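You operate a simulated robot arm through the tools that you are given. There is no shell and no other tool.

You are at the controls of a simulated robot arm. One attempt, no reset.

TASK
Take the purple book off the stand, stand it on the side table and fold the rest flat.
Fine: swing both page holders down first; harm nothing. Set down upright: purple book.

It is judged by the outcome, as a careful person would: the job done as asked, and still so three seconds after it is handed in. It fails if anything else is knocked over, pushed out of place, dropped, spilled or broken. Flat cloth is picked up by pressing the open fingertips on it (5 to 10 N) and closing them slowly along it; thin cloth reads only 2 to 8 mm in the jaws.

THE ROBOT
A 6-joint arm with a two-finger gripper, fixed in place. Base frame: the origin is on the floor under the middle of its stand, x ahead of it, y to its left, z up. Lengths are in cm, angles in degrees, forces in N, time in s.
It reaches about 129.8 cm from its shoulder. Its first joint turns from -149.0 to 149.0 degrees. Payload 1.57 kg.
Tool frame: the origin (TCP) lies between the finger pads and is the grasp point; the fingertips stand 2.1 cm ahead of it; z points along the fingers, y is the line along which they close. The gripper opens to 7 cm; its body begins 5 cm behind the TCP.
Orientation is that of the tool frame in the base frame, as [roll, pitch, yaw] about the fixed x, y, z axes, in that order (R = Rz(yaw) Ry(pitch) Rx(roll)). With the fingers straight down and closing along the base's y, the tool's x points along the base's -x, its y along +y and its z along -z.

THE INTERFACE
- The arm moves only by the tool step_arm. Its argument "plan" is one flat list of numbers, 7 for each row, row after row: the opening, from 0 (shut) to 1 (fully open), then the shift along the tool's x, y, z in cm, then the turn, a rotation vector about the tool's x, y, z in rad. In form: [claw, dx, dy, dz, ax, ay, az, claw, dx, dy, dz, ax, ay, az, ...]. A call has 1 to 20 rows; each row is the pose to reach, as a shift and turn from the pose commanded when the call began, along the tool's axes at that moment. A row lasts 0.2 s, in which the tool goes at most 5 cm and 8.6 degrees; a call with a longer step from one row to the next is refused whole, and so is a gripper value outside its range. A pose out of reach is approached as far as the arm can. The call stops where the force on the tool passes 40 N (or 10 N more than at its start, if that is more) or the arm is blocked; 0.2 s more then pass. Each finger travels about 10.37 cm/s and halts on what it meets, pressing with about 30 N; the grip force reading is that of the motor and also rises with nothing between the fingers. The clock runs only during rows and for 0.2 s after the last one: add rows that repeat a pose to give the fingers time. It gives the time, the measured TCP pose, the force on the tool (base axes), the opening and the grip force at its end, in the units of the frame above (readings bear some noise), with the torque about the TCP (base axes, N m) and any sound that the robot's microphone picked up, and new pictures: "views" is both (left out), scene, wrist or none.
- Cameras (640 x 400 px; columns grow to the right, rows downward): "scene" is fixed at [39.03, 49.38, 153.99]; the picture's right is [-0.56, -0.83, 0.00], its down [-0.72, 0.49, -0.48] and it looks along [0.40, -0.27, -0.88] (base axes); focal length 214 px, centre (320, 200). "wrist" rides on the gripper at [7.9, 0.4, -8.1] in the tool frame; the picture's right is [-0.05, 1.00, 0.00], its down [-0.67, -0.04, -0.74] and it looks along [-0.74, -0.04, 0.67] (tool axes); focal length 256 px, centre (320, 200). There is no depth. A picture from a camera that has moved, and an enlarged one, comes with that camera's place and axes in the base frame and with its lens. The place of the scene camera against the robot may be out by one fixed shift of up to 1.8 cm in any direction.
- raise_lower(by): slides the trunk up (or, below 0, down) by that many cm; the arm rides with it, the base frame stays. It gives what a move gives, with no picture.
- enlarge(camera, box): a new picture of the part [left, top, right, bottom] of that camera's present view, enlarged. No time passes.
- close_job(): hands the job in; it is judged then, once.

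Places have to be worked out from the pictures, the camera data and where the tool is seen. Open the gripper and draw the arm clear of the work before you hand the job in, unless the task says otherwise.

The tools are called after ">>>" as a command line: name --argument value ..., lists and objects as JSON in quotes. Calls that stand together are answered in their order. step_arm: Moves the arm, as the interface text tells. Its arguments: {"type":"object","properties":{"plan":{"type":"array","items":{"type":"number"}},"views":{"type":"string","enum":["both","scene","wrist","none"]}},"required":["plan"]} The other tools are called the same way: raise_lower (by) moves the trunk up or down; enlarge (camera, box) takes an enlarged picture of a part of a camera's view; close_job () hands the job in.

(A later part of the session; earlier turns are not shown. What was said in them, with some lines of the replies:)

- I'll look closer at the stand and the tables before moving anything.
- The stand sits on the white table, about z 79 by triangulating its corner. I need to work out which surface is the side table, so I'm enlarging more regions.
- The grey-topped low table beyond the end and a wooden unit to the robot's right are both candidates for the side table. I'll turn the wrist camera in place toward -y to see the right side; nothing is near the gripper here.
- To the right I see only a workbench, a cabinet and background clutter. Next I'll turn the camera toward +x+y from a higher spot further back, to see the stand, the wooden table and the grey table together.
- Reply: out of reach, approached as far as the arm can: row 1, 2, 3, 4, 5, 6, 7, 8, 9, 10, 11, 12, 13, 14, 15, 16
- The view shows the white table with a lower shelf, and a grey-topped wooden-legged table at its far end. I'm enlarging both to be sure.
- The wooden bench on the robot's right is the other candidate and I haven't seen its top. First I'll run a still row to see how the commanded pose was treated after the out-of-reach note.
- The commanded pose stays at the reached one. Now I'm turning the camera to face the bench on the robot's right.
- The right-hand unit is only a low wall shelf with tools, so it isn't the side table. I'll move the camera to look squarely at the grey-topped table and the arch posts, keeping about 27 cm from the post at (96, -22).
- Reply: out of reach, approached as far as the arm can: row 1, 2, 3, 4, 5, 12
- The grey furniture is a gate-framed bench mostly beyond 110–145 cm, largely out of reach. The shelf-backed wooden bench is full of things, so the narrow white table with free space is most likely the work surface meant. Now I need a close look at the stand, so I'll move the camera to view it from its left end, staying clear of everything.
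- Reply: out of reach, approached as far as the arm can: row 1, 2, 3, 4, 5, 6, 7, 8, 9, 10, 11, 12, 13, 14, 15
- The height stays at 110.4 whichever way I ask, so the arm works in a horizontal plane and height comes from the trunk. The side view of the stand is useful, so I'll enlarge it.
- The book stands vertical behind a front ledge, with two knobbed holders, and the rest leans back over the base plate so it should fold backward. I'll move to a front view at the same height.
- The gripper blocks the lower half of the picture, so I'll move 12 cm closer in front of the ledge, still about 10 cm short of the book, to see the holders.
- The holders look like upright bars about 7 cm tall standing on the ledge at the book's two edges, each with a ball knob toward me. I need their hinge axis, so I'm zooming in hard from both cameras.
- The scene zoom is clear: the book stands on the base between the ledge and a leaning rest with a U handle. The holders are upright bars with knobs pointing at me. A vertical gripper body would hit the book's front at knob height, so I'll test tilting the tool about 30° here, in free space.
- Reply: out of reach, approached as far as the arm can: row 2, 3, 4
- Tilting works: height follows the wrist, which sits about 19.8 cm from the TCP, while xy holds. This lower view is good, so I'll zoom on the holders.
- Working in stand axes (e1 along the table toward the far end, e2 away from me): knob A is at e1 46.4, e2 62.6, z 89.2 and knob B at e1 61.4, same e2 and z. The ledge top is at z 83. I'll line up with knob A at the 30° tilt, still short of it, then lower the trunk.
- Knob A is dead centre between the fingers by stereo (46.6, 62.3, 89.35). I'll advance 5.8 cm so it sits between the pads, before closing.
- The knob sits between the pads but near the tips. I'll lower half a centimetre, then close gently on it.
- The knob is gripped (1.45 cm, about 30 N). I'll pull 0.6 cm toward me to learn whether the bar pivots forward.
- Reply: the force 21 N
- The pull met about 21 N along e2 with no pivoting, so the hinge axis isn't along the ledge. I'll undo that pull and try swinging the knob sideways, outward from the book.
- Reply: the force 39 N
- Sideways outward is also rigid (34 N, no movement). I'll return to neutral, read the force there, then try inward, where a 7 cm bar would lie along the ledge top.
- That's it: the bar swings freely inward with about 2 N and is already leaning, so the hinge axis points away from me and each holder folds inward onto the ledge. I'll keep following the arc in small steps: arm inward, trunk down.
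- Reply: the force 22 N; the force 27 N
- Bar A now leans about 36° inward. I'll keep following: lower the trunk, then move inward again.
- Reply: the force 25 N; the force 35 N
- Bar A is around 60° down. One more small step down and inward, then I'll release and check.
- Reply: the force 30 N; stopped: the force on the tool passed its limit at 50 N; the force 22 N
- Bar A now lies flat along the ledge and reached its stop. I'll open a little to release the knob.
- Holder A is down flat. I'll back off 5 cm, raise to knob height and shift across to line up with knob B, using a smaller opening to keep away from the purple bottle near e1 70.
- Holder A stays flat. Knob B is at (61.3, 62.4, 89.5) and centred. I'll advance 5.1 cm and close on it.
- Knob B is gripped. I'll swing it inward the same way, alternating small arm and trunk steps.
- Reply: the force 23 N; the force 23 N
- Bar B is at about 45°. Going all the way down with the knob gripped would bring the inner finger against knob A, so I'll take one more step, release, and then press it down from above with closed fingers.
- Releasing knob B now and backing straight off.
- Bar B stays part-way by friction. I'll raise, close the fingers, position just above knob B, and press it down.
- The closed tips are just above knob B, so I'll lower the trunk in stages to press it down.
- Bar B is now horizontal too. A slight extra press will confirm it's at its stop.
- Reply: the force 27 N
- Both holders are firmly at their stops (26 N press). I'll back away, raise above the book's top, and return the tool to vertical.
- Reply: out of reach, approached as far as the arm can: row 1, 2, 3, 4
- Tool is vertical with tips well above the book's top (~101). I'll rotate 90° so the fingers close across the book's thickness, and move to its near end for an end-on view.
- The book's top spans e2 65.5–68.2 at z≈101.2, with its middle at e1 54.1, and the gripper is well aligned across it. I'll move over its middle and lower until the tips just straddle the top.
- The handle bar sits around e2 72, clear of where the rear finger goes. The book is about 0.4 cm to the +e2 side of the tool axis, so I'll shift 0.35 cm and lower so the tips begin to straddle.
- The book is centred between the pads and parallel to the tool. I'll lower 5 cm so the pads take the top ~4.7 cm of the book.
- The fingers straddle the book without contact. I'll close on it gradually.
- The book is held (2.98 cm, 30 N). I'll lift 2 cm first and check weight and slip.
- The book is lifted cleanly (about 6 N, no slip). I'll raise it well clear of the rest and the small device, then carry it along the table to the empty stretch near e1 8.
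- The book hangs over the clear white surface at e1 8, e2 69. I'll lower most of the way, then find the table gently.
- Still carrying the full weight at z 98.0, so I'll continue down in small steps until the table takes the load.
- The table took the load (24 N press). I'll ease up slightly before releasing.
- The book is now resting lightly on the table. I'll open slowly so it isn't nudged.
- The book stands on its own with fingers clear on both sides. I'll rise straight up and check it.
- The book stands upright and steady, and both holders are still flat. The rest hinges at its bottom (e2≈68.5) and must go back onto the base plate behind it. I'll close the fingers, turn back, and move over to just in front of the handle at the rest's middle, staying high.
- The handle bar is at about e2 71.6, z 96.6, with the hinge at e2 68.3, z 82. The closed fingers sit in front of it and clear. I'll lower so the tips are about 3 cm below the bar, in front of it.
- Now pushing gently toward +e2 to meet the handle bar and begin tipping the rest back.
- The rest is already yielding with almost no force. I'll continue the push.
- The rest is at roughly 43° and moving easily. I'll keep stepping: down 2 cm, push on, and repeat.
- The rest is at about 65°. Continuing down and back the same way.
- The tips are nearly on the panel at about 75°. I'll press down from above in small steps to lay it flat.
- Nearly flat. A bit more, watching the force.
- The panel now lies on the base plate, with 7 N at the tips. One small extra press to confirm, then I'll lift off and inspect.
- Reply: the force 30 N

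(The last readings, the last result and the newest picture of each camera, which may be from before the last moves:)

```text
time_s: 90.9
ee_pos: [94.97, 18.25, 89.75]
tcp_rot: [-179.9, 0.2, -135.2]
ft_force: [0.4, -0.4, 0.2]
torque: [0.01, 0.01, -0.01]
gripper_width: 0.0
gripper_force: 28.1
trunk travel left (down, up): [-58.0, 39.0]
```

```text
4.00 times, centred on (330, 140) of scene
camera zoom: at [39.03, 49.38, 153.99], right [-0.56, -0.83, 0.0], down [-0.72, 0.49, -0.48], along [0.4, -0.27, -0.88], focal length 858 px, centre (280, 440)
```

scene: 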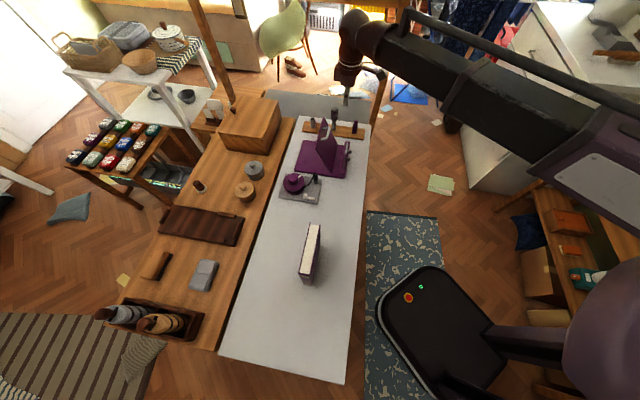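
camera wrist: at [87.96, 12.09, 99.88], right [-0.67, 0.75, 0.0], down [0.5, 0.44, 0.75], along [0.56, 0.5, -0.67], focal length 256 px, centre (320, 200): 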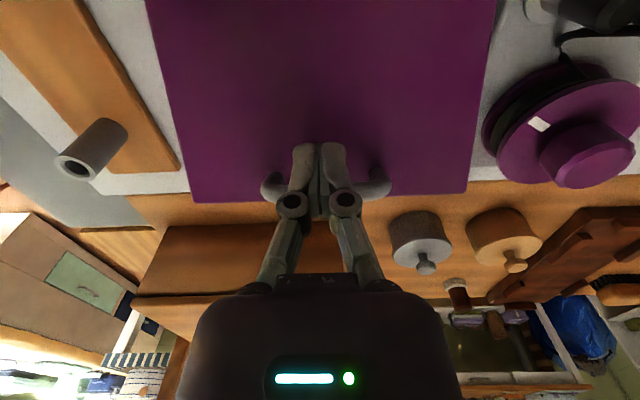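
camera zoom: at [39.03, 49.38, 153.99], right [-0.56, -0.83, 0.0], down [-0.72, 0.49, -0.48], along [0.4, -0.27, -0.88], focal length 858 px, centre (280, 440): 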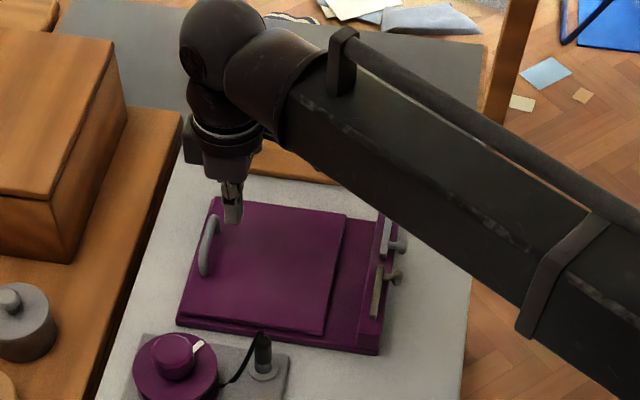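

The rest lies flat and stays down. I'll raise clear of everything, draw back away from the table and open the gripper.

>>> raise_lower --by 20

>>> step_arm --plan '[0, 3, 0, 0, 0, 0, 0, 0, 7, 0, 0, 0, 0, 0, 0, 11, 0, 0, 0, 0, 0, 0, 15, 0, 0, 0, 0, 0, 0.2, 19, 0, 0, 0, 0, 0, 0.4, 23, 0, 0, 0, 0, 0, 0.6, 27, 0, 0, 0, 0, 0, 0.8, 31, 0, 0, 0, 0, 0, 1, 35, 0, 0, 0, 0, 0, 1, 39, 0, 0, 0, 0, 0, 1, 41, 0, 0, 0, 0, 0]' --views "both"

>>> enlarge --camera "scene" --box '[260, 80, 400, 190]'

>>> enlarge --camera "scene" --box '[210, 160, 390, 320]'

>>> enlarge --camera "wrist" --box '[200, 100, 440, 260]'

```text
time_s: 93.1
ee_pos: [95.02, 18.17, 109.74]
tcp_rot: [180.0, 0.1, -135.1]
ft_force: [0.2, -0.4, -0.5]
torque: [0.01, 0.02, -0.03]
gripper_width: 0.0
gripper_force: 28.7
trunk travel left (down, up): [-78.0, 19.0]
```

```text
time_s: 95.5
ee_pos: [65.96, -10.61, 109.82]
tcp_rot: [180.0, 0.1, -135.2]
ft_force: [0.1, 0.3, 0.5]
torque: [0.02, 0.01, 0.0]
gripper_width: 7.01
gripper_force: 0.2
trunk travel left (down, up): [-78.0, 19.0]
camera wrist: at [59.89, -15.81, 118.04], right [-0.67, 0.75, 0.0], down [0.5, 0.44, 0.75], along [0.56, 0.5, -0.67], focal length 256 px, centre (320, 200)
```

scene: 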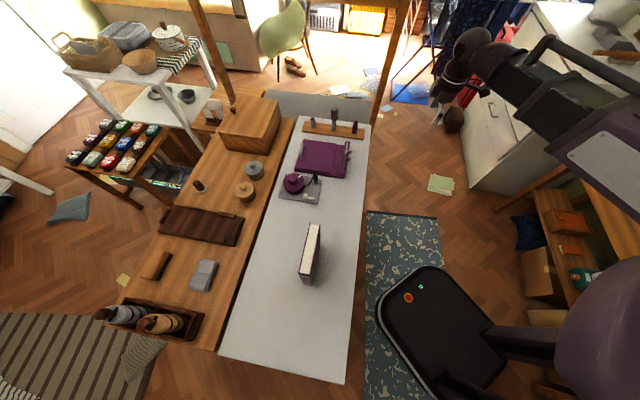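
wrist: 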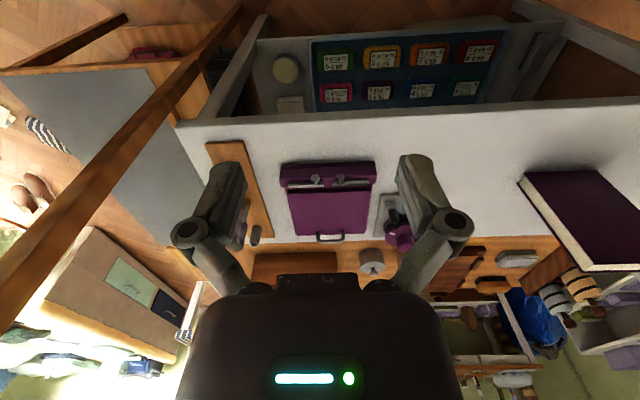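

```text
3.64 times, centred on (330, 135) of scene
camera zoom: at [39.03, 49.38, 153.99], right [-0.56, -0.83, 0.0], down [-0.72, 0.49, -0.48], along [0.4, -0.27, -0.88], focal length 780 px, centre (284, 436)
```

zoom: 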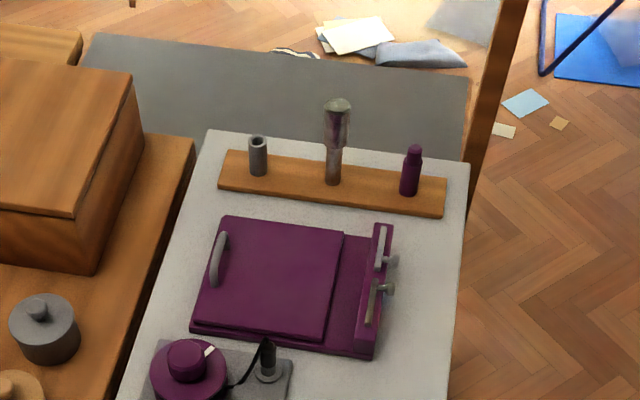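

```text
2.50 times, centred on (300, 240) of scene
camera zoom: at [39.03, 49.38, 153.99], right [-0.56, -0.83, 0.0], down [-0.72, 0.49, -0.48], along [0.4, -0.27, -0.88], focal length 536 px, centre (370, 100)
```

zoom: 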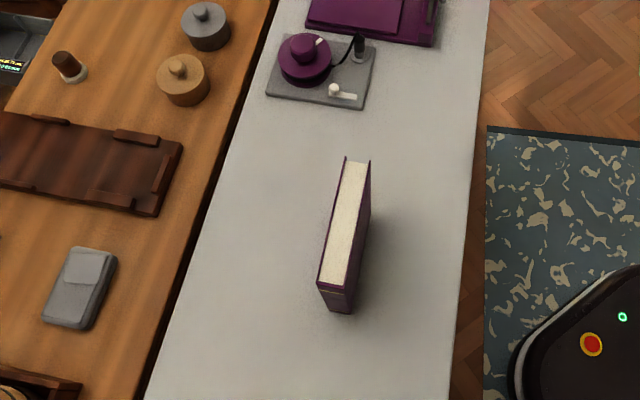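

```text
2.50 times, centred on (320, 180) of wrist
camera zoom: at [59.89, -15.81, 118.04], right [-0.67, 0.75, 0.0], down [0.5, 0.44, 0.75], along [0.56, 0.5, -0.67], focal length 640 px, centre (320, 250)
```

zoom: 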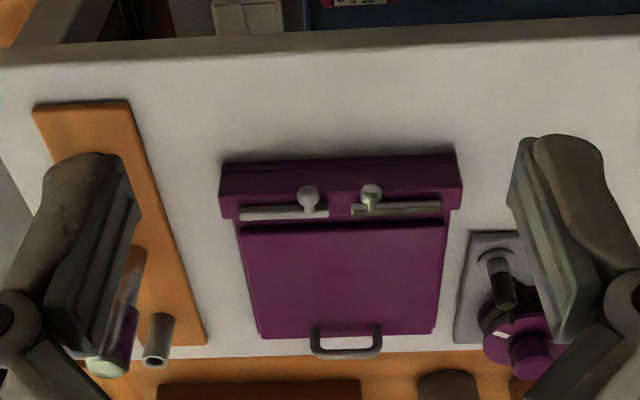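

Everything checks out in the final pictures. The book stands upright and alone on the white table, and both page holders lie flat on the ledge. The rest is folded onto the base plate, and the stand, device and rack are where they were. The gripper is open and clear, so I'm handing in.

>>> close_job

```text
The job is handed in.
```

The purple book is off the stand and standing upright on the white table, and the rest is folded flat. **One uncertainty:** I took the white table the stand sits on to be the "side table", because nothing in the pictures labels it. I ruled out the grey-topped bench (mostly out of reach) and the wooden bench behind (full of things). If you meant one of those, the book is in the wrong place.

- **Page holders:** I swung both down first, and both lie flat along the ledge. They fold inward. Before I found that, I pulled the first one toward me and then outward, with up to about 35 N. I saw no damage.
- **Book:** I gripped it by the top edge, lifted it clear of the stand and device, and set it down on the empty part of the table. It was still upright in the last pictures.
- **Rest:** I pushed it back by its handle and pressed it down. It stayed flat after I lifted off.

In the final pictures the stand has not shifted, and nothing else looks moved or knocked over. The gripper was open and clear of the table when I handed in. I have not been told how the job was judged.
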